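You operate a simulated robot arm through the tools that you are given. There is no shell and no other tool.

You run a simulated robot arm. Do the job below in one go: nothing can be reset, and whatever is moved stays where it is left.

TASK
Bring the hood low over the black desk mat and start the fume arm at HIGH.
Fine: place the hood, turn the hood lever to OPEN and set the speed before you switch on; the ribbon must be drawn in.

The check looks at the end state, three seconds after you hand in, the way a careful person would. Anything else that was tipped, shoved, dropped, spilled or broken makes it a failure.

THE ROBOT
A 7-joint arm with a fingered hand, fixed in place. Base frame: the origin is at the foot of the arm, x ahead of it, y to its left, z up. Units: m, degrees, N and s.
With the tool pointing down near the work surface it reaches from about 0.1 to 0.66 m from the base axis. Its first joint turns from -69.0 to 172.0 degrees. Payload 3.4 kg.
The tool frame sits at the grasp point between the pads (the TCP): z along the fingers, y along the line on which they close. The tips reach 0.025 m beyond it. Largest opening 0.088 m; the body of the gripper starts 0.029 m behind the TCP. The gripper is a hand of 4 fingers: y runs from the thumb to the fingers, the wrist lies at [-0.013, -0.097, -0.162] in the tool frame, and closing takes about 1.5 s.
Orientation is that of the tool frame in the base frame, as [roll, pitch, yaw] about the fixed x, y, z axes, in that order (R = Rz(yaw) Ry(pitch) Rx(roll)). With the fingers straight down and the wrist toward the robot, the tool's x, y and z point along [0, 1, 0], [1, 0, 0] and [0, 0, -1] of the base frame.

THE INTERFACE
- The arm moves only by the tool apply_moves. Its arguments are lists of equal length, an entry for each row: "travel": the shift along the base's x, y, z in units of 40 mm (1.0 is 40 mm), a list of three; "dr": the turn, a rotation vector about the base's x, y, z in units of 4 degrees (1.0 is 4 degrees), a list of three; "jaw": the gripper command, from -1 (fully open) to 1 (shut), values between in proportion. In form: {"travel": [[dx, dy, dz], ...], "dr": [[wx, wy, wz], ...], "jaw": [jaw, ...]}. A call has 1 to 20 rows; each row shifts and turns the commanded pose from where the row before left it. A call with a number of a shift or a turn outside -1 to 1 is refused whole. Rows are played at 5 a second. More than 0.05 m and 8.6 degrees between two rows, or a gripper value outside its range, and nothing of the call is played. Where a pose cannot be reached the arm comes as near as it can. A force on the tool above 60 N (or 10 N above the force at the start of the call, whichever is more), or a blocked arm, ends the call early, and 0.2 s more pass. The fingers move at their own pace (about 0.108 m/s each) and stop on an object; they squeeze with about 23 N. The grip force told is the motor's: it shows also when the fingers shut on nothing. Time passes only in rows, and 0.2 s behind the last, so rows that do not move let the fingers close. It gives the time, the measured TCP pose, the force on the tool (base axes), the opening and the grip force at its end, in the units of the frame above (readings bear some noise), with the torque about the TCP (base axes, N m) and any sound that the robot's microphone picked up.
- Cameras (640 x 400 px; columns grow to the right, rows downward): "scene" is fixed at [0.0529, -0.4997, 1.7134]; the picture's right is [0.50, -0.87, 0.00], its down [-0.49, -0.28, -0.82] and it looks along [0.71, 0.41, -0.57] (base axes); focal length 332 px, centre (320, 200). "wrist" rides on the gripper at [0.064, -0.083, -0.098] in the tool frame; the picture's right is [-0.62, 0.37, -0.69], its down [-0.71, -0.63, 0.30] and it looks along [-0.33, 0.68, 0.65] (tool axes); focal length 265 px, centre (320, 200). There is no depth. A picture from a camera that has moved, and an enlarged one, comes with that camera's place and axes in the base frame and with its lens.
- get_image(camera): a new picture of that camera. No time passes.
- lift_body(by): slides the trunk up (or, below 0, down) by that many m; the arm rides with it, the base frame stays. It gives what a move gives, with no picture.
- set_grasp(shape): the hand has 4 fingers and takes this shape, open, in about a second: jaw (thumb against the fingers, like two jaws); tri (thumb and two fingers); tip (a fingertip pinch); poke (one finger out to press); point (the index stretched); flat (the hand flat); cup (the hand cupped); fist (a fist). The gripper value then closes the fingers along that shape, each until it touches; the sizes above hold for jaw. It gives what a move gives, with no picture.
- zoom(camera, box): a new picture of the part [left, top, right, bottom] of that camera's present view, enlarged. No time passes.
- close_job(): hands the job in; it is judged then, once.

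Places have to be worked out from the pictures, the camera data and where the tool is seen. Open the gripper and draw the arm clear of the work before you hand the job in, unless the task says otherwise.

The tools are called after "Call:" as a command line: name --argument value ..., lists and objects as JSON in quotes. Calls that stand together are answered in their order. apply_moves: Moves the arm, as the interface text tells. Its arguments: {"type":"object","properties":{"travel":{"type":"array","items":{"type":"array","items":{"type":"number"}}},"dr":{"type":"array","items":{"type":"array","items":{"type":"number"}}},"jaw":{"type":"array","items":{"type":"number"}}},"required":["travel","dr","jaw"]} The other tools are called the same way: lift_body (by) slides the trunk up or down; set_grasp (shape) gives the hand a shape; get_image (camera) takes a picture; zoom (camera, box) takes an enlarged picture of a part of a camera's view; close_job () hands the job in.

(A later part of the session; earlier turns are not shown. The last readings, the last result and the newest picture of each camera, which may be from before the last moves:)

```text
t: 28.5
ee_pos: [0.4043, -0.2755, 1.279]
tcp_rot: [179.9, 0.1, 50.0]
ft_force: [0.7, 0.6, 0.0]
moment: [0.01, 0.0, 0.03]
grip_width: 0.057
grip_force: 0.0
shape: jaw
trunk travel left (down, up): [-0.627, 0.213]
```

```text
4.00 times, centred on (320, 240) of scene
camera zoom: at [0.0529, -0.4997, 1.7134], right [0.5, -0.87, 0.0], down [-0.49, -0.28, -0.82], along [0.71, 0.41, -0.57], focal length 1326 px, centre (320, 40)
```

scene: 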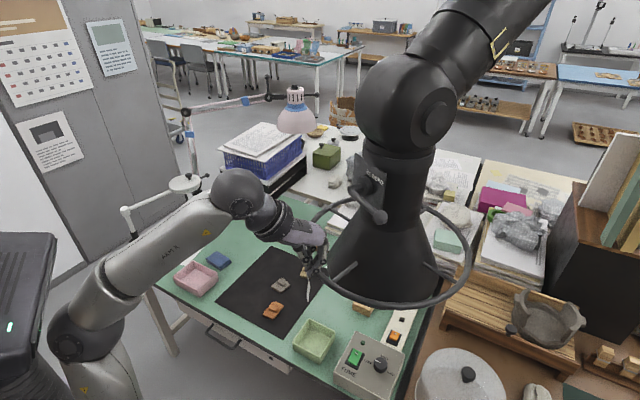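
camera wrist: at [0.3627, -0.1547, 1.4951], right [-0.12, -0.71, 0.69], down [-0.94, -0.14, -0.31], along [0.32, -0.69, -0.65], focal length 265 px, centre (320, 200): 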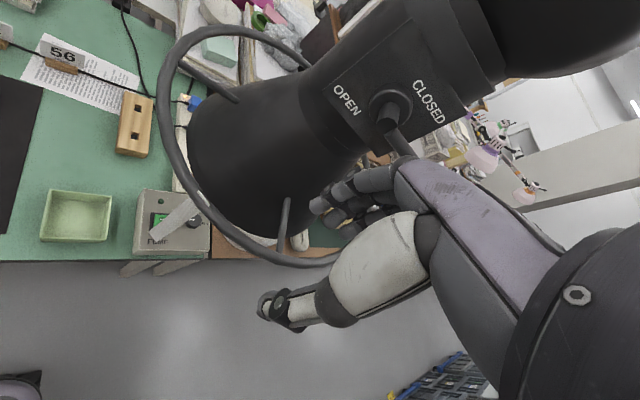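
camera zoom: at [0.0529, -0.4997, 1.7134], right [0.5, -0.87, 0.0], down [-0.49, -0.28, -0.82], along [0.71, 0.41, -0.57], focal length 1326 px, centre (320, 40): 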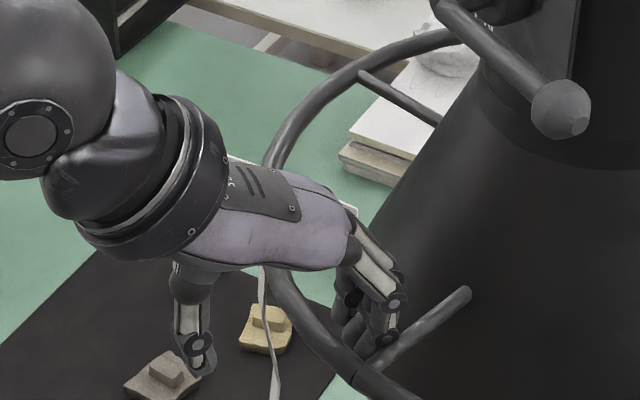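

The ring tube now clearly passes between the fingers and thumb at TCP height. I'll close the grip.

Call:
apply_moves --travel '[[0, 0, 0], [0, 0, 0], [0, 0, 0], [0, 0, 0], [0, 0, 0], [0, 0, 0], [0, 0, 0], [0, 0, 0], [0, 0, 0]]' --dr '[[0, 0, 0], [0, 0, 0], [0, 0, 0], [0, 0, 0], [0, 0, 0], [0, 0, 0], [0, 0, 0], [0, 0, 0], [0, 0, 0]]' --jaw '[0, 0.3, 0.6, 1, 1, 1, 1, 1, 1]'

Call:
zoom --camera "wrist" --box '[140, 130, 460, 330]'

Call:
get_image --camera "scene"

```text
t: 30.5
ee_pos: [0.4044, -0.276, 1.2784]
tcp_rot: [179.9, 0.0, 49.9]
ft_force: [0.9, -0.4, -2.2]
moment: [0.03, -0.01, 0.07]
grip_width: 0.0
grip_force: 22.6
shape: jaw
trunk travel left (down, up): [-0.627, 0.213]
```

```text
2.00 times, centred on (300, 230) of wrist
camera zoom: at [0.3822, -0.1718, 1.3756], right [-0.12, -0.71, 0.69], down [-0.94, -0.14, -0.3], along [0.32, -0.69, -0.65], focal length 531 px, centre (360, 140)
```

zoom: 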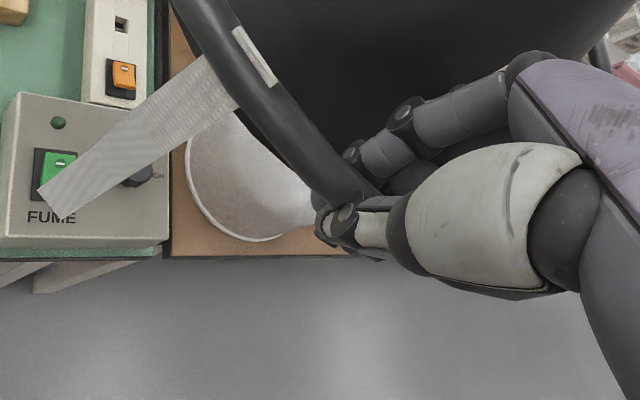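

```text
taken
```

scene: 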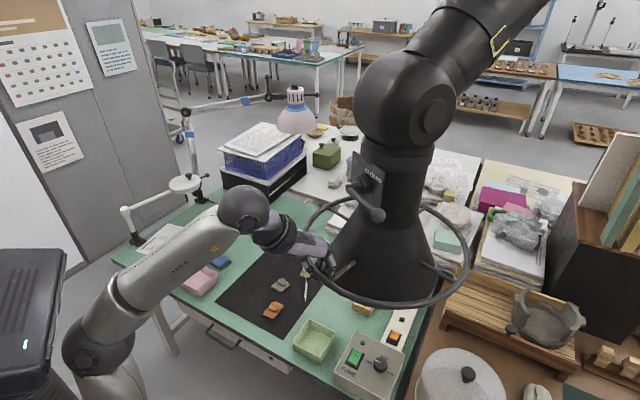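

The ring now runs into the hand between thumb and fingers, and a small contact force shows. I'll make a short test pull in +y and -z to see if the hood follows.

Call:
apply_moves --travel '[[0, 0.4, -0.2], [0, 0.4, -0.2], [0, 0.4, -0.2], [0, 0, 0]]' --dr '[[0, 0, 0], [0, 0, 0], [0, 0, 0], [0, 0, 0]]' --jaw '[1, 1, 1, 1]'

Call:
zoom --camera "wrist" --box '[140, 130, 460, 330]'

Call:
get_image --camera "scene"

```text
t: 31.5
ee_pos: [0.4233, -0.2417, 1.2706]
tcp_rot: [-179.9, -0.2, 49.9]
ft_force: [-1.4, -4.0, 0.9]
moment: [-0.02, 0.01, 0.02]
grip_width: 0.0
grip_force: 23.2
shape: jaw
out of reach, approached as far as the arm can: row 1, 2, 3
trunk travel left (down, up): [-0.627, 0.213]
```

```text
2.00 times, centred on (300, 230) of wrist
camera zoom: at [0.4014, -0.1392, 1.3693], right [-0.12, -0.71, 0.69], down [-0.94, -0.14, -0.31], along [0.31, -0.69, -0.66], focal length 531 px, centre (360, 140)
```

zoom: 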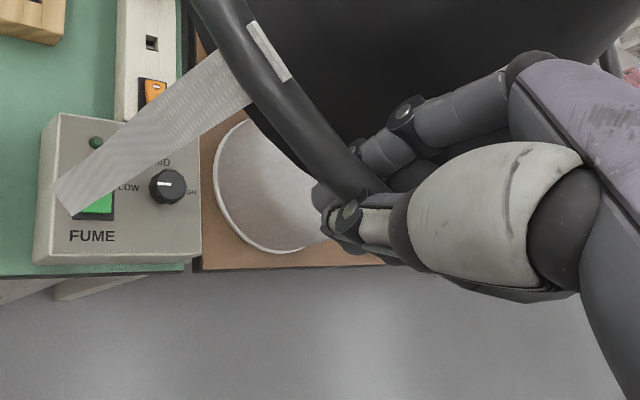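

```text
taken
```

scene: 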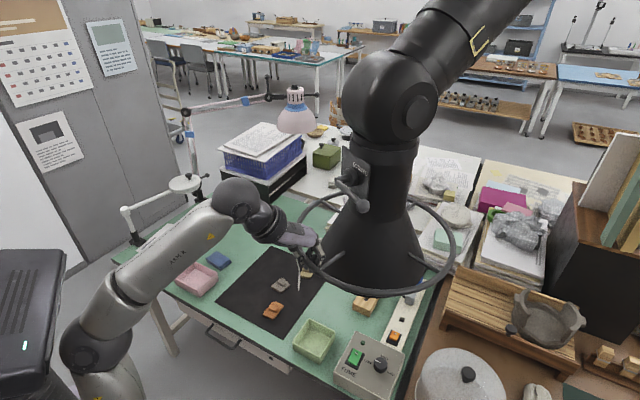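

The hood follows easily with about 4 N. I'll keep dragging toward the mat, moving left, forward and down in moderate steps, and check as I go.

Call:
apply_moves --travel '[[0.25, 0.4, -0.25], [0.25, 0.4, -0.25], [0.25, 0.4, -0.25], [0.25, 0.4, -0.25], [0.25, 0.4, -0.25], [0.25, 0.4, -0.25], [0, 0, 0]]' --dr '[[0, 0, 0], [0, 0, 0], [0, 0, 0], [0, 0, 0], [0, 0, 0], [0, 0, 0], [0, 0, 0]]' --jaw '[1, 1, 1, 1, 1, 1, 1]'

Call:
zoom --camera "wrist" --box '[140, 130, 460, 330]'

Call:
get_image --camera "scene"

```text
t: 33.1
ee_pos: [0.4919, -0.15, 1.2158]
tcp_rot: [-179.8, -0.4, 49.8]
ft_force: [3.5, -7.4, 2.9]
moment: [0.22, 0.03, -0.18]
grip_width: 0.0
grip_force: 23.0
shape: jaw
out of reach, approached as far as the arm can: row 1, 2
trunk travel left (down, up): [-0.627, 0.213]
```

```text
2.00 times, centred on (300, 230) of wrist
camera zoom: at [0.4692, -0.0476, 1.314], right [-0.12, -0.72, 0.69], down [-0.94, -0.14, -0.31], along [0.31, -0.68, -0.66], focal length 531 px, centre (360, 140)
```

zoom: 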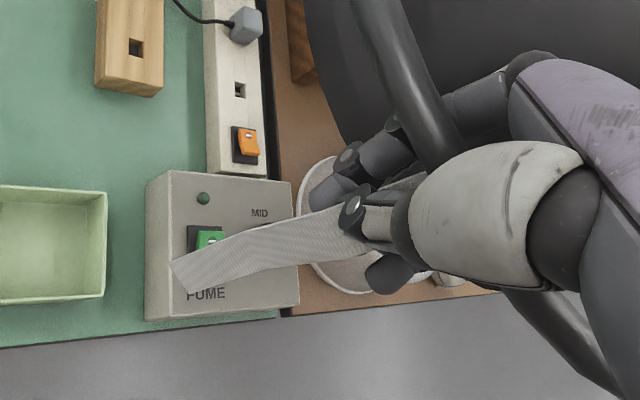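

```text
taken
```

scene: 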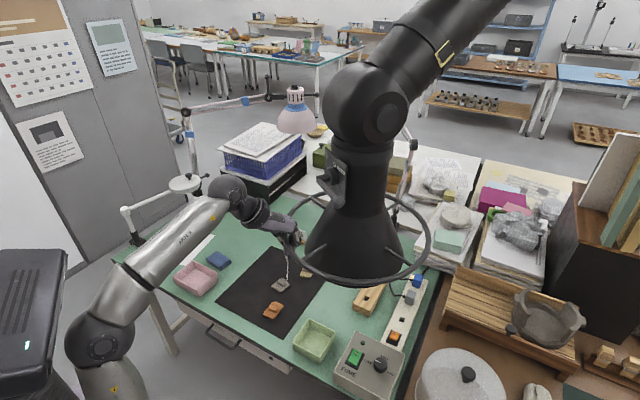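

The hood follows, but the ring slides through my loose hook and the hood yaws as it swings. I'll zoom in to see the hand, ribbon and plate orientation before continuing.

Call:
zoom --camera "scene" --box '[260, 130, 450, 300]'

Call:
get_image --camera "wrist"

```text
2.35 times, centred on (355, 215) of scene
camera zoom: at [0.0529, -0.4997, 1.7134], right [0.5, -0.87, 0.0], down [-0.49, -0.28, -0.82], along [0.71, 0.41, -0.57], focal length 780 px, centre (238, 165)
```

zoom: 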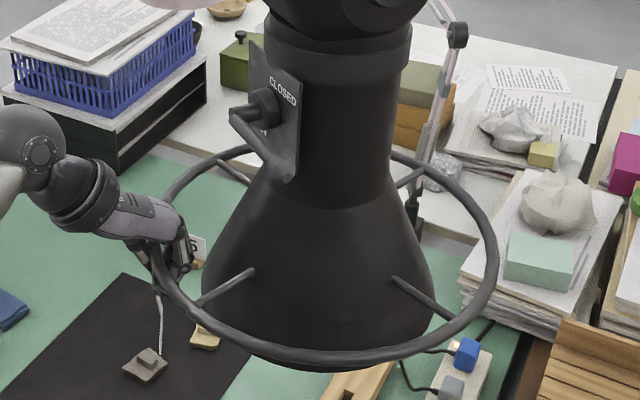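

```text
taken
camera wrist: at [0.4692, -0.0476, 1.314], right [-0.12, -0.72, 0.69], down [-0.94, -0.14, -0.31], along [0.31, -0.68, -0.66], focal length 265 px, centre (320, 200)
```

wrist: 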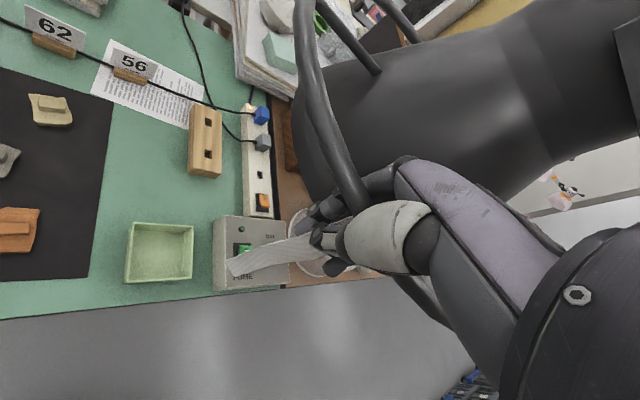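

The hook is still holding near the ribbon tag and forces are small. I'll continue pulling mainly toward +y and down in gentle steps.

Call:
apply_moves --travel '[[0.12, 0.4, -0.25], [0.12, 0.4, -0.25], [0.12, 0.4, -0.25], [0.12, 0.4, -0.25], [0.12, 0.4, -0.25], [0.12, 0.4, -0.25], [0.12, 0.4, -0.25], [0, 0, 0]]' --dr '[[0, 0, 0], [0, 0, 0], [0, 0, 0], [0, 0, 0], [0, 0, 0], [0, 0, 0], [0, 0, 0], [0, 0, 0]]' --jaw '[1, 1, 1, 1, 1, 1, 1, 1]'

Call:
get_image --camera "wrist"

Call:
get_image --camera "scene"

```text
t: 34.9
ee_pos: [0.5242, -0.044, 1.1488]
tcp_rot: [-179.5, -1.0, 49.5]
ft_force: [3.0, -6.7, 3.0]
moment: [0.18, 0.03, -0.14]
grip_width: 0.0
grip_force: 23.2
shape: jaw
trunk travel left (down, up): [-0.627, 0.213]
```

```text
taken
camera wrist: at [0.5028, 0.0582, 1.249], right [-0.13, -0.72, 0.68], down [-0.94, -0.13, -0.31], along [0.31, -0.68, -0.67], focal length 265 px, centre (320, 200)
```

wrist: 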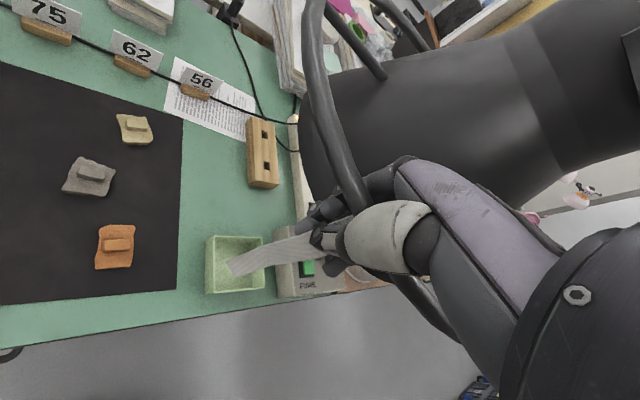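

```text
taken
```

scene: 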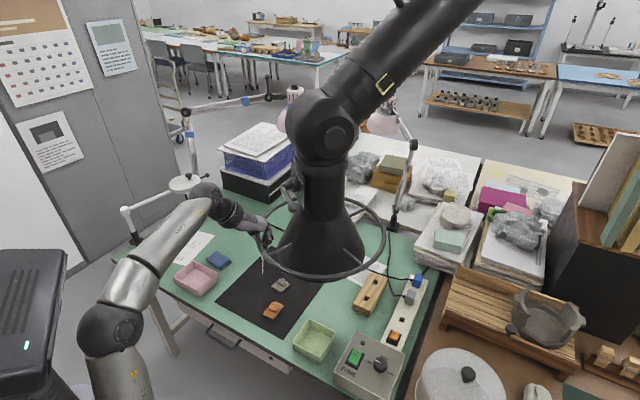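

It's following well: TCP (0.524, -0.044, 1.149), hood centre about (0.62, -0.18). The mat centre is near (0.68, 0.05), so I'll keep pulling toward +y and slightly forward and down.

Call:
apply_moves --travel '[[0.1, 0.4, -0.25], [0.1, 0.4, -0.25], [0.1, 0.4, -0.25], [0.1, 0.4, -0.25], [0.1, 0.4, -0.25], [0.1, 0.4, -0.25], [0.1, 0.4, -0.25], [0, 0, 0]]' --dr '[[0, 0, 0], [0, 0, 0], [0, 0, 0], [0, 0, 0], [0, 0, 0], [0, 0, 0], [0, 0, 0], [0, 0, 0]]' --jaw '[1, 1, 1, 1, 1, 1, 1, 1]'

Call:
get_image --camera "wrist"

Call:
get_image --camera "scene"

```text
t: 36.9
ee_pos: [0.5613, 0.0475, 1.1015]
tcp_rot: [-178.1, -3.8, 47.2]
ft_force: [-0.1, -2.1, -0.3]
moment: [0.05, -0.02, -0.02]
grip_width: 0.0002
grip_force: 23.2
shape: jaw
trunk travel left (down, up): [-0.627, 0.213]
stopped in row 8: the arm was blocked; the commanded pose is now the measured one
```

```text
taken
camera wrist: at [0.5423, 0.1453, 1.206], right [-0.16, -0.75, 0.64], down [-0.94, -0.07, -0.33], along [0.29, -0.65, -0.7], focal length 265 px, centre (320, 200)
```

wrist: 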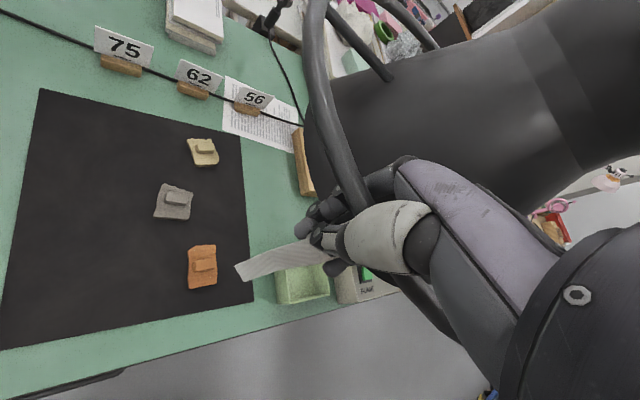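

```text
taken
```

scene: 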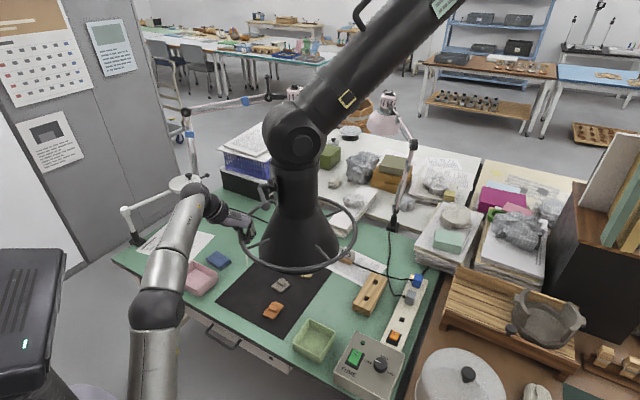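

The arm reports it was blocked and the tool tilted slightly. I'll zoom in to see whether the lever, the ring or my wrist is touching something.

Call:
zoom --camera "scene" --box '[180, 140, 372, 290]'

Call:
zoom --camera "wrist" --box '[240, 100, 560, 300]'

```text
2.67 times, centred on (276, 215) of scene
camera zoom: at [0.0529, -0.4997, 1.7134], right [0.5, -0.87, 0.0], down [-0.49, -0.28, -0.82], along [0.71, 0.41, -0.57], focal length 884 px, centre (437, 160)
```

zoom: 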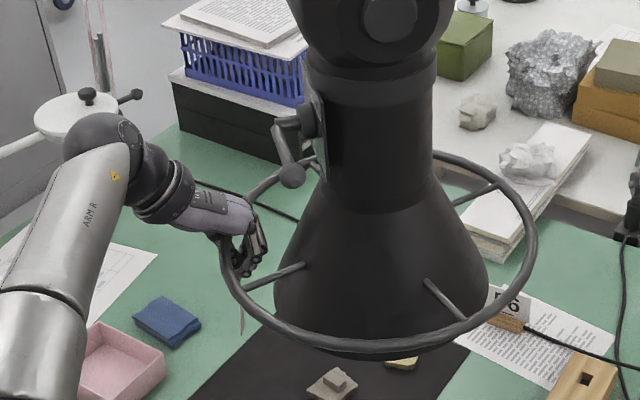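

```text
2.00 times, centred on (400, 200) of wrist
camera zoom: at [0.5423, 0.1453, 1.206], right [-0.16, -0.75, 0.64], down [-0.94, -0.07, -0.33], along [0.29, -0.65, -0.7], focal length 531 px, centre (160, 200)
```

zoom: 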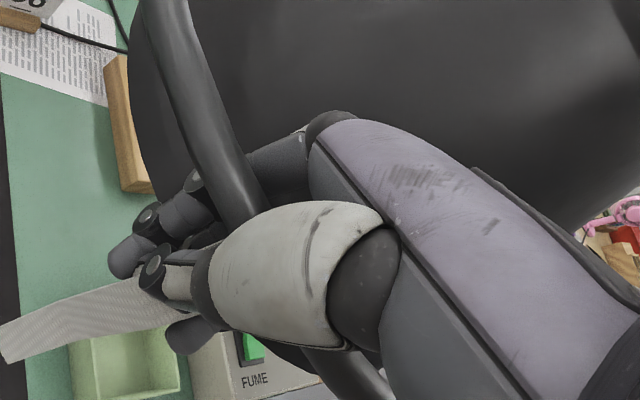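

The lever is clear; the arm looks stretched upward near its outer limit. Going lower brings it back within reach, so I'll pull straight down first.

Call:
apply_moves --travel '[[0, 0, -0.4], [0, 0, -0.4], [0, 0, -0.4], [0, 0, -0.4], [0, 0, -0.4], [0, 0, 0]]' --dr '[[0, 0, 0], [0, 0, 0], [0, 0, 0], [0, 0, 0], [0, 0, 0], [0, 0, 0]]' --jaw '[1, 1, 1, 1, 1, 1]'

Call:
zoom --camera "scene" --box '[140, 120, 396, 320]'

Call:
get_image --camera "wrist"

```text
t: 38.3
ee_pos: [0.5663, 0.0336, 1.0334]
tcp_rot: [-176.0, -6.1, 45.3]
ft_force: [1.8, 0.9, 0.1]
moment: [-0.03, 0.06, -0.03]
grip_width: 0.0
grip_force: 23.0
shape: jaw
trunk travel left (down, up): [-0.627, 0.213]
```

```text
2.00 times, centred on (268, 220) of scene
camera zoom: at [0.0529, -0.4997, 1.7134], right [0.5, -0.87, 0.0], down [-0.49, -0.28, -0.82], along [0.71, 0.41, -0.57], focal length 663 px, centre (424, 160)
```

zoom: 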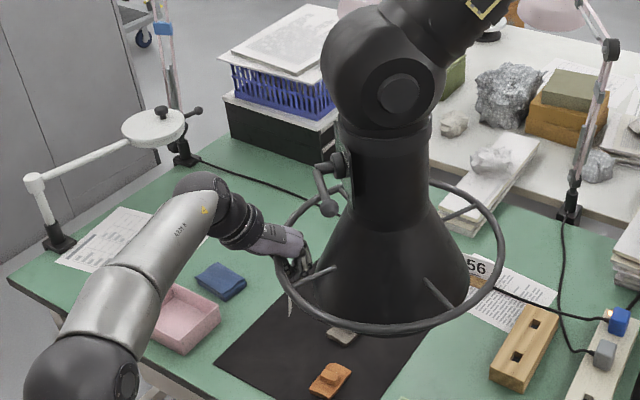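

```text
taken
camera wrist: at [0.5501, 0.1247, 1.1427], right [-0.19, -0.78, 0.6], down [-0.94, -0.03, -0.33], along [0.28, -0.62, -0.73], focal length 265 px, centre (320, 200)
```

wrist: 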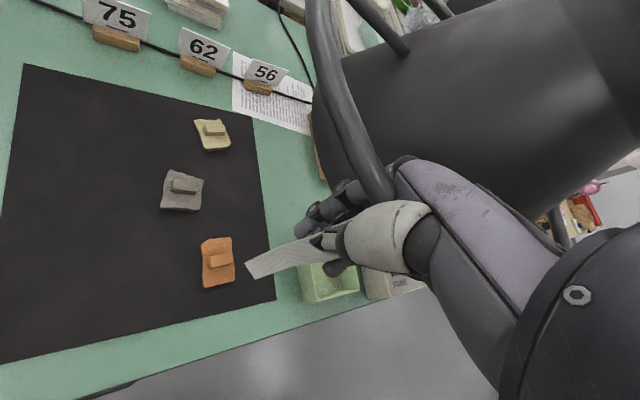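

The hood came down with the hand to about z 1.03, with its centre near (0.66, -0.09). It needs about 0.13 m more in +y and a bit lower, so I'll continue gently.

Call:
apply_moves --travel '[[0.05, 0.4, -0.2], [0.05, 0.4, -0.2], [0.05, 0.4, -0.2], [0.05, 0.4, -0.2], [0.05, 0.4, -0.2], [0.05, 0.4, -0.2], [0, 0, 0]]' --dr '[[0, 0, 0], [0, 0, 0], [0, 0, 0], [0, 0, 0], [0, 0, 0], [0, 0, 0], [0, 0, 0]]' --jaw '[1, 1, 1, 1, 1, 1, 1]'

Call:
zoom --camera "scene" --box '[140, 120, 396, 320]'

Call:
get_image --camera "wrist"

```text
t: 39.9
ee_pos: [0.575, 0.1428, 0.9709]
tcp_rot: [-178.0, -3.7, 46.9]
ft_force: [1.0, -3.0, -0.7]
moment: [0.12, 0.03, -0.09]
grip_width: 0.0002
grip_force: 23.3
shape: jaw
trunk travel left (down, up): [-0.627, 0.213]
```

```text
2.00 times, centred on (268, 220) of scene
camera zoom: at [0.0529, -0.4997, 1.7134], right [0.5, -0.87, 0.0], down [-0.49, -0.28, -0.82], along [0.71, 0.41, -0.57], focal length 663 px, centre (424, 160)
```

zoom: 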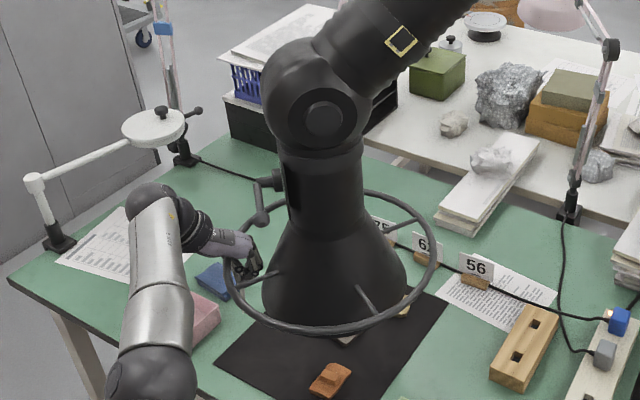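

```text
taken
camera wrist: at [0.5552, 0.241, 1.0747], right [-0.16, -0.75, 0.64], down [-0.94, -0.07, -0.33], along [0.29, -0.66, -0.7], focal length 265 px, centre (320, 200)
```

wrist: 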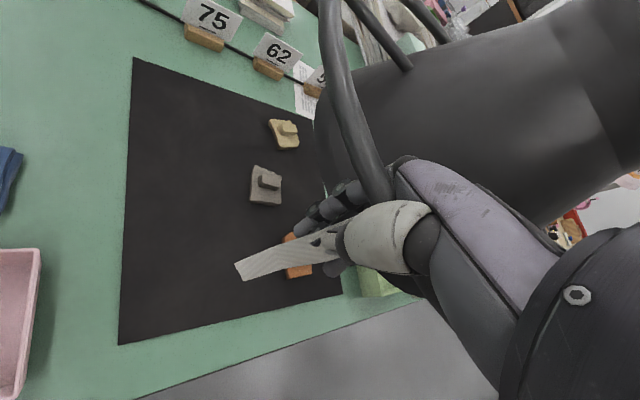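

Using the mat corners from both cameras, the table top is at z≈0.74 and the mat spans x 0.53–0.866, y -0.09–0.21, centre (0.70, 0.06). The hood centre is about (0.65, 0.02) and still 0.2+ m up, so I'll push a bit forward and left, and lower.

Call:
apply_moves --travel '[[0.2, 0.2, -0.3], [0.2, 0.2, -0.3], [0.2, 0.2, -0.3], [0.2, 0.2, -0.3], [0.2, 0.2, -0.3], [0, 0, 0]]' --dr '[[0, 0, 0], [0, 0, 0], [0, 0, 0], [0, 0, 0], [0, 0, 0], [0, 0, 0]]' --jaw '[1, 1, 1, 1, 1, 1]'

Call:
zoom --camera "scene" --box '[140, 120, 396, 320]'

Call:
get_image --camera "wrist"

```text
t: 41.3
ee_pos: [0.5799, 0.1565, 0.9308]
tcp_rot: [-178.1, -3.6, 47.5]
ft_force: [-0.1, -0.9, 0.2]
moment: [0.02, 0.02, -0.02]
grip_width: 0.0
grip_force: 22.9
shape: jaw
out of reach, approached as far as the arm can: row 1, 2, 3, 4, 5
trunk travel left (down, up): [-0.627, 0.213]
```

```text
2.00 times, centred on (268, 220) of scene
camera zoom: at [0.0529, -0.4997, 1.7134], right [0.5, -0.87, 0.0], down [-0.49, -0.28, -0.82], along [0.71, 0.41, -0.57], focal length 663 px, centre (424, 160)
```

zoom: 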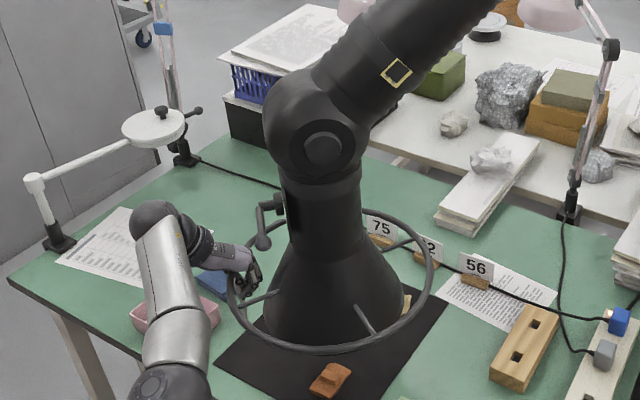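

```text
taken
camera wrist: at [0.5601, 0.2543, 1.0358], right [-0.16, -0.75, 0.64], down [-0.94, -0.08, -0.33], along [0.3, -0.66, -0.69], focal length 265 px, centre (320, 200)
```

wrist: 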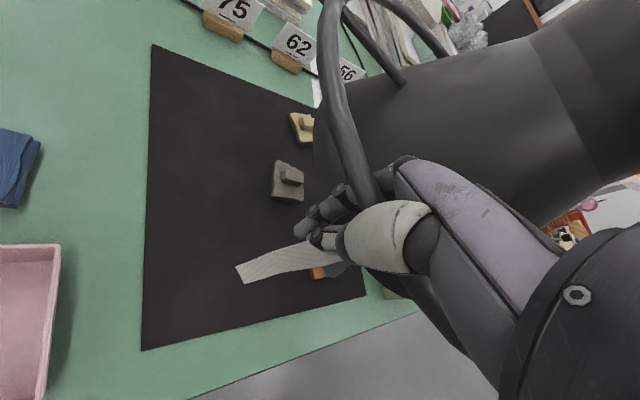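

I'm at the arm's outer reach in this hand orientation, with TCP (0.58, 0.157, 0.931) and hood centre about (0.655, 0.02). To push it the last 5 cm I'll release here, back off upward, and re-grip on the near-right arc (about 220°) with the hand aimed outward.

Call:
apply_moves --travel '[[0, 0, 0], [0, 0, 0], [0, 0, 0], [0, 0, 0], [0, 0, 0]]' --dr '[[0, 0, 0], [0, 0, 0], [0, 0, 0], [0, 0, 0], [0, 0, 0]]' --jaw '[0.5, 0, -0.3, -0.3, -0.3]'

Call:
zoom --camera "scene" --box '[180, 170, 340, 300]'

Call:
get_image --camera "wrist"

```text
t: 42.5
ee_pos: [0.5803, 0.1564, 0.932]
tcp_rot: [-178.2, -3.6, 47.4]
ft_force: [-0.4, 0.2, -0.5]
moment: [0.01, -0.01, -0.02]
grip_width: 0.057
grip_force: 0.2
shape: jaw
trunk travel left (down, up): [-0.627, 0.213]
```

```text
3.08 times, centred on (260, 235) of scene
camera zoom: at [0.0529, -0.4997, 1.7134], right [0.5, -0.87, 0.0], down [-0.49, -0.28, -0.82], along [0.71, 0.41, -0.57], focal length 1020 px, centre (505, 92)
```

zoom: 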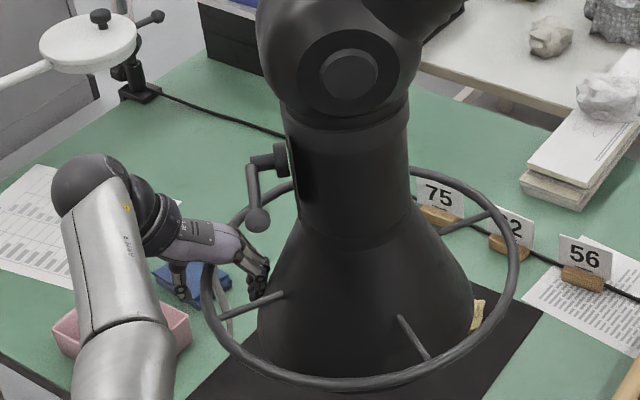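

```text
taken
camera wrist: at [0.5603, 0.254, 1.0358], right [-0.16, -0.75, 0.64], down [-0.94, -0.08, -0.33], along [0.3, -0.66, -0.69], focal length 265 px, centre (320, 200)
```

wrist: 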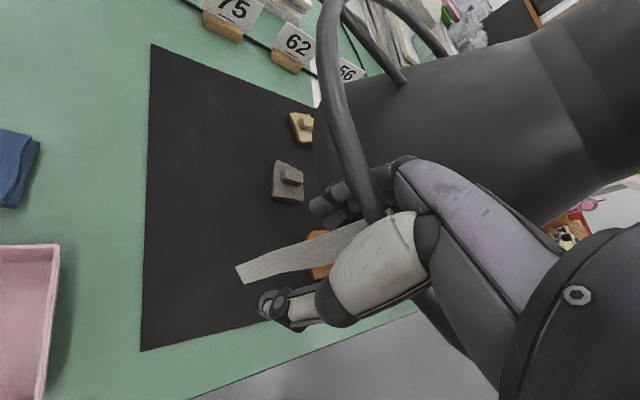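

Released: the hood holds its height by itself. I'll lift the hand out slightly outward so the fingers clear the ring without touching the lever.

Call:
apply_moves --travel '[[-0.15, 0.13, 0.2], [0, 0, 0.4], [0, 0, 0.4], [-0.1, 0.1, 0.4], [-0.3, 0.2, 0.4], [-0.5, 0.2, 0.4], [-0.6, 0.2, 0.4], [-0.6, 0.1, 0.4], [0, 0, 0]]' --dr '[[0, 0, 0], [0, 0, 0], [0, 0, 0], [0, 0, 0], [0, 0, 0], [0, 0, 0], [0, 0, 0], [0, 0, 0], [0, 0, 0]]' --jaw '[-0.3, -0.3, -0.3, -0.3, -0.3, -0.3, -0.3, -0.3, -0.3]'

Call:
get_image --camera "scene"

Call:
get_image --camera "wrist"

```text
t: 44.5
ee_pos: [0.5004, 0.1674, 1.0409]
tcp_rot: [-176.6, -3.1, 45.6]
ft_force: [0.3, 0.0, -0.2]
moment: [0.03, -0.01, 0.02]
grip_width: 0.0566
grip_force: 0.0
shape: jaw
out of reach, approached as far as the arm can: row 2, 4
trunk travel left (down, up): [-0.627, 0.213]
```

```text
taken
```

scene: 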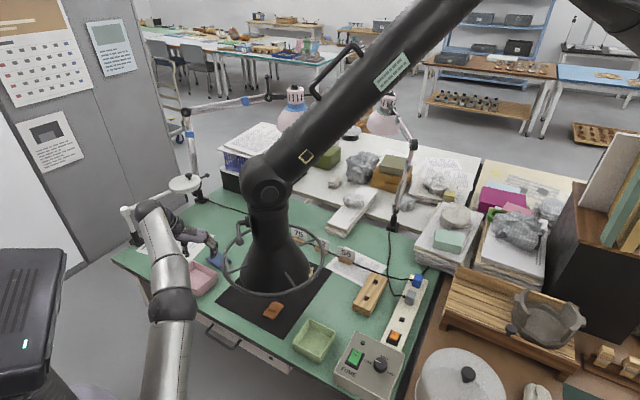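

```text
taken
camera wrist: at [0.4866, 0.2644, 1.1467], right [-0.17, -0.75, 0.64], down [-0.95, -0.05, -0.3], along [0.26, -0.66, -0.71], focal length 265 px, centre (320, 200)
```

wrist: 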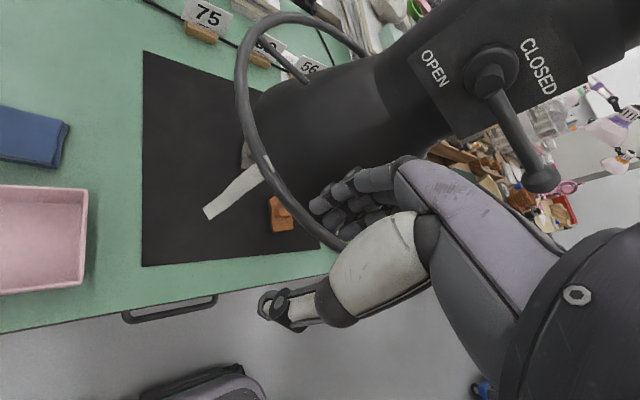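

The hand is clear and the hood stayed put over the mat area. I'll zoom both views to locate the ring, spokes and lever accurately.

Call:
zoom --camera "scene" --box '[200, 160, 360, 320]'

Call:
zoom --camera "wrist" --box '[200, 0, 600, 250]'

```text
2.50 times, centred on (280, 240) of scene
camera zoom: at [0.0529, -0.4997, 1.7134], right [0.5, -0.87, 0.0], down [-0.49, -0.28, -0.82], along [0.71, 0.41, -0.57], focal length 829 px, centre (420, 100)
```

zoom: 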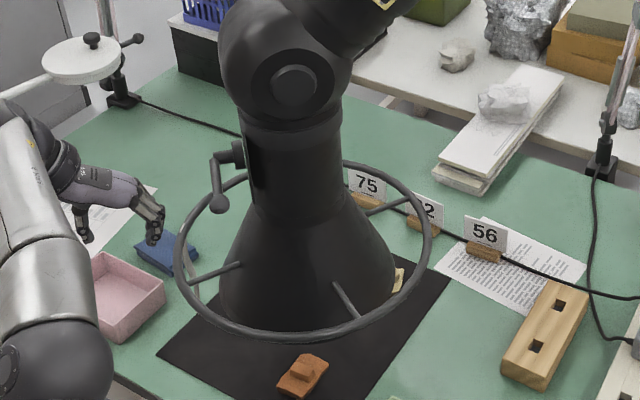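

```text
1.60 times, centred on (400, 125) of wrist
camera zoom: at [0.4866, 0.2644, 1.1467], right [-0.17, -0.75, 0.64], down [-0.95, -0.05, -0.3], along [0.26, -0.66, -0.71], focal length 425 px, centre (192, 320)
```

zoom: 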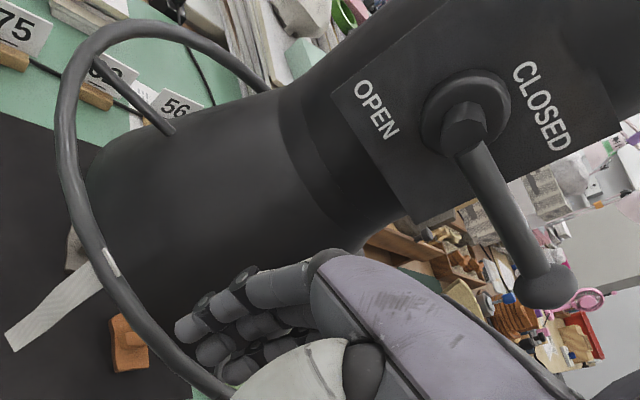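

Triangulated now: ring at z about 0.978, hood centre about (0.624, 0.01), lever ball about (0.524, 0.024, 1.115). It needs about (+0.07, +0.05) more and about 5 cm lower. I'll swing the hand around the near side, keeping clear of the lever, to hover beside the ring at about 213° with its yaw turned outward.

Call:
apply_moves --travel '[[-0.63, 0, 0.1], [-0.63, 0, 0.1], [-0.63, 0, 0.1], [-0.63, 0, 0.1], [0, -0.63, 0], [0, -0.63, 0], [0, -0.63, 0], [0, -0.63, 0], [0, -0.63, 0], [0, -0.63, 0], [0, -0.63, 0], [0, -0.63, 0], [0, -0.63, 0], [0, -0.63, 0], [0.4, 0, 0], [0.4, 0, 0], [0.4, 0, 0], [0.4, 0, 0], [0.4, 0, 0], [0, 0, 0]]' --dr '[[-0.3, 0, 1], [-0.3, 0, 1], [-0.3, 0, 1], [-0.3, 0, 1], [0, 0, 1], [0, 0, 1], [0, 0, 1], [0, 0, 1], [0, 0, 1], [0, 0, 1], [0, 0, 1], [0, 0, 1], [0, 0, 1], [0, 0, 1], [0, 0, 1], [0, 0, 1], [0, 0, 1], [0, 0, 1], [0, 0, 1], [0, 0, 0]]' --jaw '[-0.3, -0.3, -0.3, -0.3, -0.3, -0.3, -0.3, -0.3, -0.3, -0.3, -0.3, -0.3, -0.3, -0.3, -0.3, -0.3, -0.3, -0.3, -0.3, -0.3]'

Call:
get_image --camera "scene"

Call:
get_image --camera "wrist"

```text
t: 48.7
ee_pos: [0.4699, -0.0721, 1.0652]
tcp_rot: [179.0, 0.4, 123.6]
ft_force: [0.6, -0.1, -0.1]
moment: [0.02, -0.01, 0.01]
grip_width: 0.0571
grip_force: 0.0
shape: jaw
trunk travel left (down, up): [-0.627, 0.213]
```

```text
taken
```

scene: 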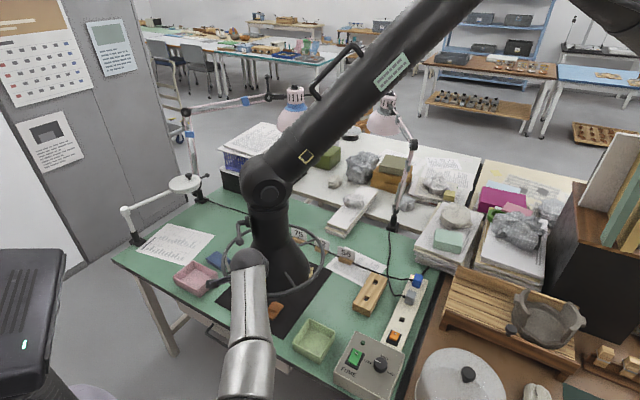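

```text
taken
camera wrist: at [0.363, -0.064, 1.1602], right [0.64, -0.32, 0.7], down [-0.13, -0.94, -0.31], along [0.76, 0.11, -0.64], focal length 265 px, centre (320, 200)
```

wrist: 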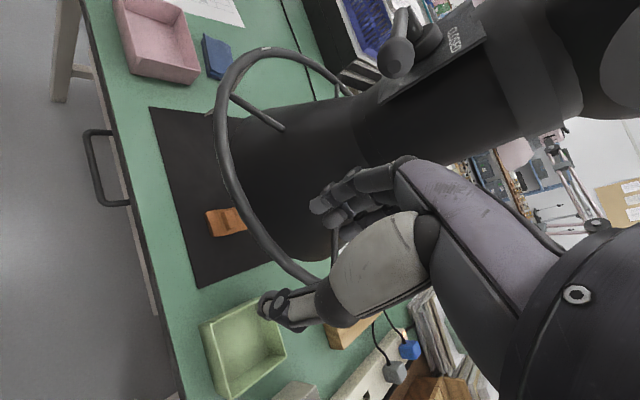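

The hand hovers at (0.47, -0.072, 1.065), and the nearby ring arc is at about (0.497, -0.068, 0.978). I'll move over it and descend so the tube sits at the finger pads, then close.

Call:
apply_moves --travel '[[0.25, 0, -0.25], [0.25, 0, -0.25], [0, 0, -0.5], [0, 0, -0.5], [0, 0, -0.45], [0, 0, 0]]' --dr '[[0, 0, 0], [0, 0, 0], [0, 0, 0], [0, 0, 0], [0, 0, 0], [0, 0, 0]]' --jaw '[-0.3, -0.3, -0.3, -0.3, -0.3, -0.3]'

Call:
zoom --camera "wrist" --box '[140, 130, 460, 330]'

Call:
get_image --camera "scene"

```text
t: 50.1
ee_pos: [0.4892, -0.0722, 0.9866]
tcp_rot: [179.1, 0.2, 123.3]
ft_force: [1.1, 0.5, -0.4]
moment: [0.02, -0.03, 0.02]
grip_width: 0.0571
grip_force: 0.0
shape: jaw
trunk travel left (down, up): [-0.627, 0.213]
```

```text
2.00 times, centred on (300, 230) of wrist
camera zoom: at [0.3829, -0.0637, 1.0823], right [0.64, -0.32, 0.7], down [-0.13, -0.94, -0.31], along [0.76, 0.11, -0.64], focal length 531 px, centre (360, 140)
```

zoom: 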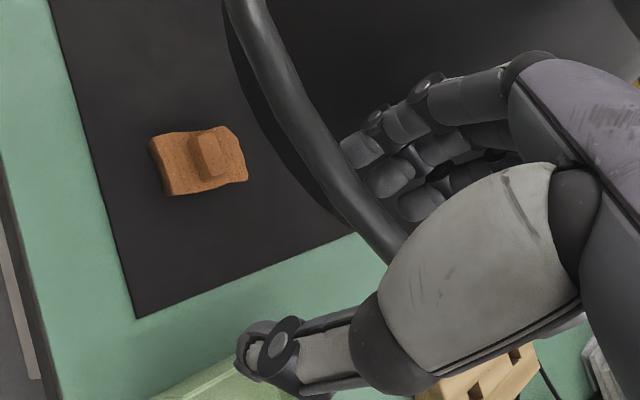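

```text
taken
```

scene: 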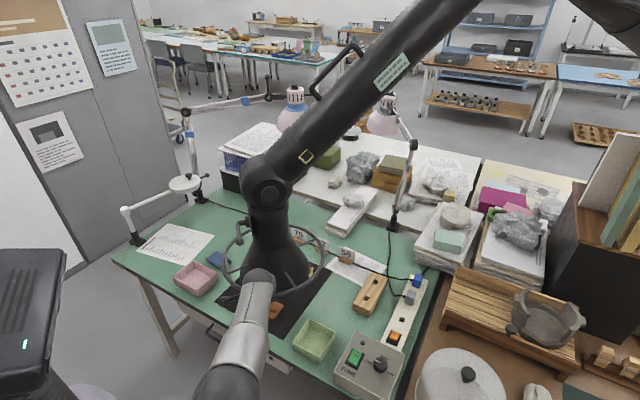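

The ring sits between the fingers and thumb at pad height. I'll close the hand on it.

Call:
apply_moves --travel '[[0, 0, 0], [0, 0, 0], [0, 0, 0], [0, 0, 0], [0, 0, 0], [0, 0, 0], [0, 0, 0], [0, 0, 0], [0, 0, 0]]' --dr '[[0, 0, 0], [0, 0, 0], [0, 0, 0], [0, 0, 0], [0, 0, 0], [0, 0, 0], [0, 0, 0], [0, 0, 0], [0, 0, 0]]' --jaw '[0, 0.3, 0.6, 1, 1, 1, 1, 1, 1]'

Call:
zoom --camera "wrist" --box '[140, 130, 460, 330]'

```text
t: 52.1
ee_pos: [0.4903, -0.0729, 0.9864]
tcp_rot: [179.2, 0.3, 123.5]
ft_force: [1.8, -1.8, -1.6]
moment: [-0.08, -0.04, 0.03]
grip_width: 0.0071
grip_force: 23.0
shape: jaw
trunk travel left (down, up): [-0.627, 0.213]
```

```text
2.00 times, centred on (300, 230) of wrist
camera zoom: at [0.3834, -0.064, 1.0823], right [0.64, -0.32, 0.7], down [-0.13, -0.94, -0.31], along [0.76, 0.11, -0.64], focal length 531 px, centre (360, 140)
```

zoom: 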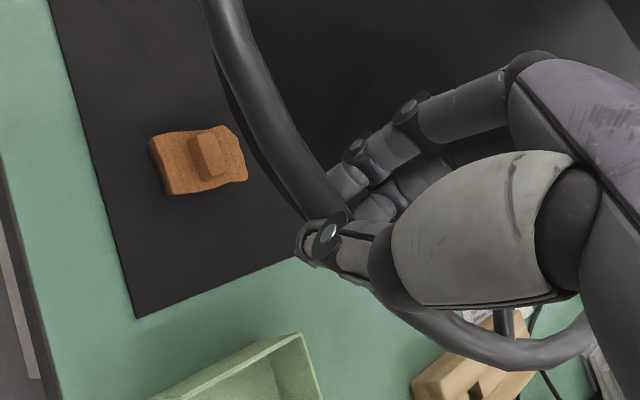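

The grip now reads 7 mm, so the tube is pinched properly. I'll push the hood forward-left and down in small steps toward the mat centre.

Call:
apply_moves --travel '[[0.25, 0.17, -0.17], [0.25, 0.17, -0.17], [0.25, 0.17, -0.17], [0.25, 0.17, -0.17], [0.25, 0.17, -0.17], [0.25, 0.17, -0.17], [0.25, 0.17, -0.17], [0, 0, 0]]' --dr '[[0, 0, 0], [0, 0, 0], [0, 0, 0], [0, 0, 0], [0, 0, 0], [0, 0, 0], [0, 0, 0], [0, 0, 0]]' --jaw '[1, 1, 1, 1, 1, 1, 1, 1]'

Call:
get_image --camera "wrist"

Call:
zoom --camera "scene" --box '[140, 140, 396, 300]'

```text
t: 53.9
ee_pos: [0.5594, -0.0246, 0.9387]
tcp_rot: [179.1, 0.3, 123.5]
ft_force: [-1.9, -0.9, 2.5]
moment: [-0.06, -0.03, -0.04]
grip_width: 0.0069
grip_force: 23.2
shape: jaw
trunk travel left (down, up): [-0.627, 0.213]
```

```text
taken
camera wrist: at [0.4531, -0.0157, 1.0341], right [0.64, -0.32, 0.7], down [-0.13, -0.94, -0.31], along [0.76, 0.11, -0.64], focal length 265 px, centre (320, 200)
```

wrist: 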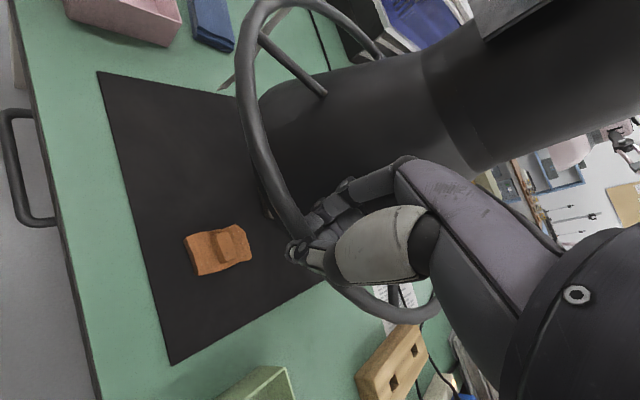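

```text
2.50 times, centred on (268, 220) of scene
camera zoom: at [0.0529, -0.4997, 1.7134], right [0.5, -0.87, 0.0], down [-0.49, -0.28, -0.82], along [0.71, 0.41, -0.57], focal length 829 px, centre (450, 150)
```

zoom: 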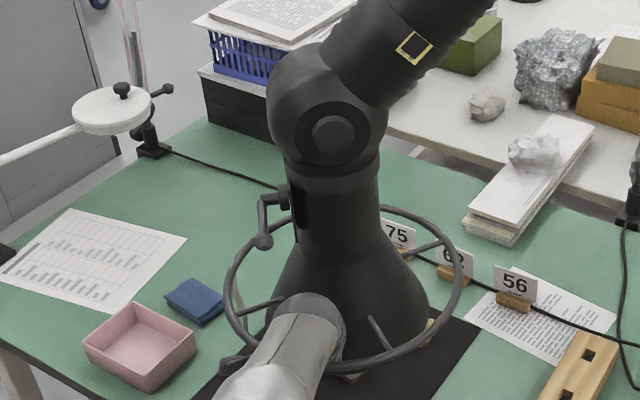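

The hood is now about centred at (0.686, 0.045) with the ring at z≈0.93. I'll give it a final nudge of about 1 cm forward and left, then release.

Call:
apply_moves --travel '[[0.15, 0.15, -0.1], [0.15, 0.15, -0.1], [0, 0, 0], [0, 0, 0], [0, 0, 0], [0, 0, 0], [0, 0, 0], [0, 0, 0]]' --dr '[[0, 0, 0], [0, 0, 0], [0, 0, 0], [0, 0, 0], [0, 0, 0], [0, 0, 0], [0, 0, 0], [0, 0, 0]]' --jaw '[1, 1, 1, 0.5, 0, -0.3, -0.3, -0.3]'

Call:
zoom --camera "wrist" --box '[140, 130, 460, 330]'

```text
t: 55.7
ee_pos: [0.5726, -0.0115, 0.9302]
tcp_rot: [179.1, 0.4, 123.4]
ft_force: [0.0, 0.6, 0.2]
moment: [-0.01, 0.0, -0.01]
grip_width: 0.0568
grip_force: 0.1
shape: jaw
trunk travel left (down, up): [-0.627, 0.213]
```

```text
2.00 times, centred on (300, 230) of wrist
camera zoom: at [0.4656, -0.0038, 1.026], right [0.64, -0.32, 0.7], down [-0.13, -0.94, -0.31], along [0.76, 0.11, -0.64], focal length 531 px, centre (360, 140)
```

zoom: 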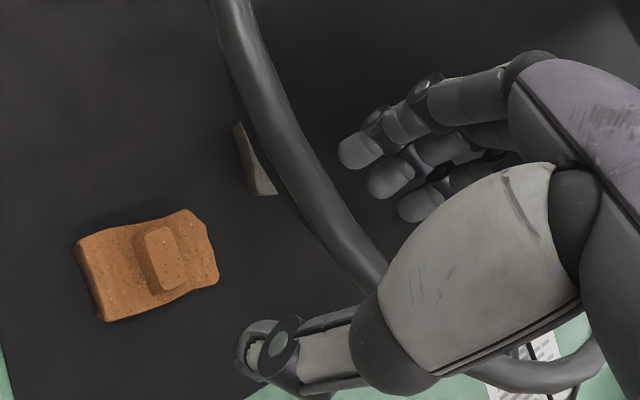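

The hand is open and the hood stays. I'll lift straight up out of the ring and back off toward the robot.

Call:
apply_moves --travel '[[0, 0, 0.4], [0, 0, 0.4], [0, 0, 0.4], [-0.2, -0.15, 0.4], [-0.5, -0.35, 0.4], [-0.6, -0.4, 0.4], [-0.6, -0.4, 0.4], [-0.6, -0.2, 0.3], [0, 0, 0]]' --dr '[[0, 0, 0], [0, 0, 0], [0, 0, 0], [0, 0, 0], [0, 0, 0], [0, 0, 0], [0, 0, 0], [0, 0, 0], [0, 0, 0]]' --jaw '[-0.3, -0.3, -0.3, -0.3, -0.3, -0.3, -0.3, -0.3, -0.3]'

Call:
get_image --camera "wrist"

Call:
zoom --camera "scene" --box '[140, 140, 396, 300]'

```text
t: 57.7
ee_pos: [0.4715, -0.0716, 1.0553]
tcp_rot: [179.2, 0.4, 123.4]
ft_force: [0.7, -0.9, -0.2]
moment: [0.01, 0.02, -0.01]
grip_width: 0.0572
grip_force: 0.1
shape: jaw
trunk travel left (down, up): [-0.627, 0.213]
```

```text
taken
camera wrist: at [0.3653, -0.0632, 1.1507], right [0.64, -0.32, 0.7], down [-0.13, -0.94, -0.31], along [0.76, 0.11, -0.64], focal length 265 px, centre (320, 200)
```

wrist: 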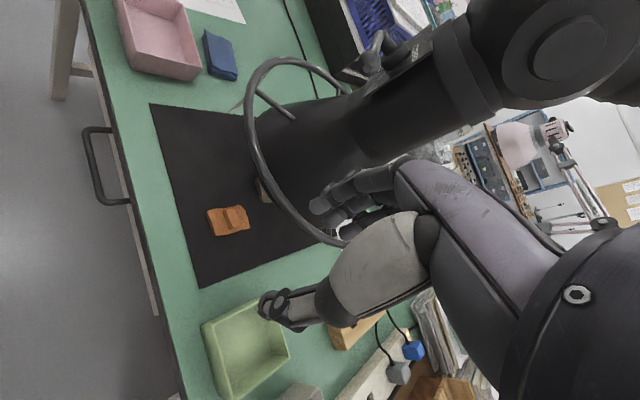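

```text
2.50 times, centred on (268, 220) of scene
camera zoom: at [0.0529, -0.4997, 1.7134], right [0.5, -0.87, 0.0], down [-0.49, -0.28, -0.82], along [0.71, 0.41, -0.57], focal length 829 px, centre (450, 150)
```

zoom: 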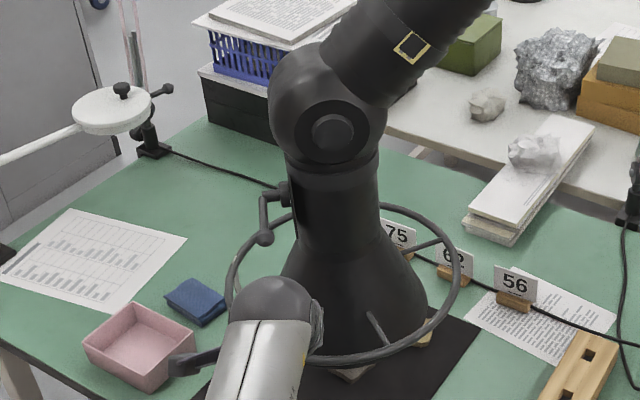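

The hand is out. I'll zoom in on the lever from both cameras to triangulate the ball and shaft at this new hood position.

Call:
zoom --camera "wrist" --box '[230, 20, 470, 170]'

Call:
zoom --camera "scene" --box '[200, 190, 340, 290]'

```text
2.67 times, centred on (350, 95) of wrist
camera zoom: at [0.3653, -0.0632, 1.1507], right [0.64, -0.32, 0.7], down [-0.13, -0.94, -0.31], along [0.76, 0.11, -0.64], focal length 708 px, centre (240, 480)
```

zoom: 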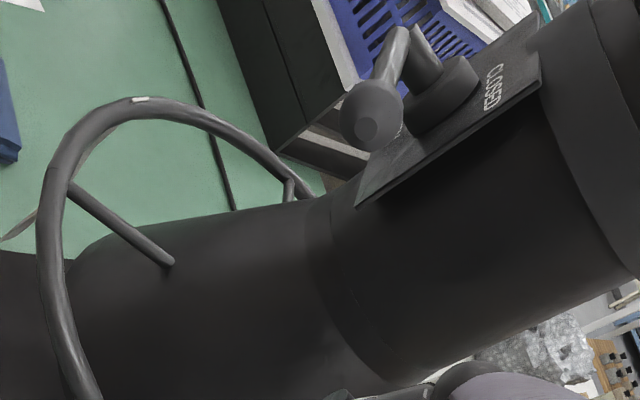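

```text
4.00 times, centred on (270, 240) of scene
camera zoom: at [0.0529, -0.4997, 1.7134], right [0.5, -0.87, 0.0], down [-0.49, -0.28, -0.82], along [0.71, 0.41, -0.57], focal length 1326 px, centre (520, 40)
```

zoom: 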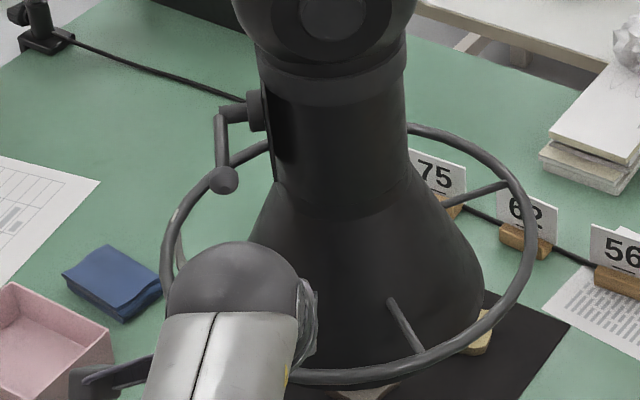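

The lever ball is at about (0.587, 0.062, 1.07), the shaft end at about (0.649, 0.115, 1.065), and the hood centre at about (0.69, 0.045), within 2 cm of the mat centre. I'll back away a little, raise the trunk for reach, and try the "poke" shape for pushing the lever.

Call:
apply_moves --travel '[[-0.6, 0, 0.2], [-0.6, 0, 0.2], [-0.4, 0, 0], [0, 0, 0]]' --dr '[[0, 0, -1], [0, 0, -1], [0, 0, -1], [0, 0, 0]]' --jaw '[-0.3, -0.3, -0.3, -0.3]'

Call:
set_grasp --shape "poke"

Call:
get_image --camera "wrist"

Call:
get_image --camera "scene"

```text
t: 58.7
ee_pos: [0.4068, -0.0724, 1.071]
tcp_rot: [179.2, 0.4, 111.5]
ft_force: [-0.9, -0.1, -0.5]
moment: [0.0, 0.02, 0.02]
grip_width: 0.0567
grip_force: 0.1
shape: jaw
trunk travel left (down, up): [-0.627, 0.213]
```

```text
t: 59.6
ee_pos: [0.4069, -0.0727, 1.0708]
tcp_rot: [179.1, 0.5, 111.4]
ft_force: [-0.4, 1.0, -0.3]
moment: [-0.01, -0.01, -0.02]
grip_width: 0.0001
grip_force: 0.1
shape: poke
trunk travel left (down, up): [-0.627, 0.213]
```

```text
taken
camera wrist: at [0.3045, -0.0424, 1.1661], right [0.56, -0.44, 0.7], down [-0.32, -0.9, -0.31], along [0.77, -0.05, -0.64], focal length 265 px, centre (320, 200)
```

wrist: 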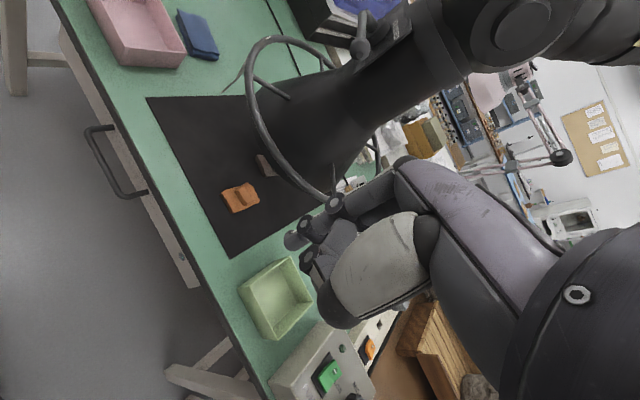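

```text
taken
```

scene: 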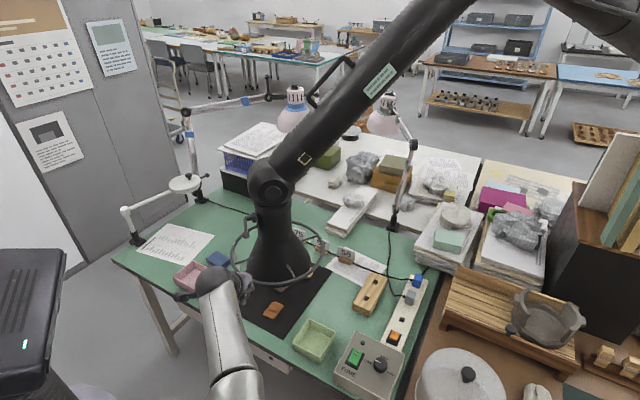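

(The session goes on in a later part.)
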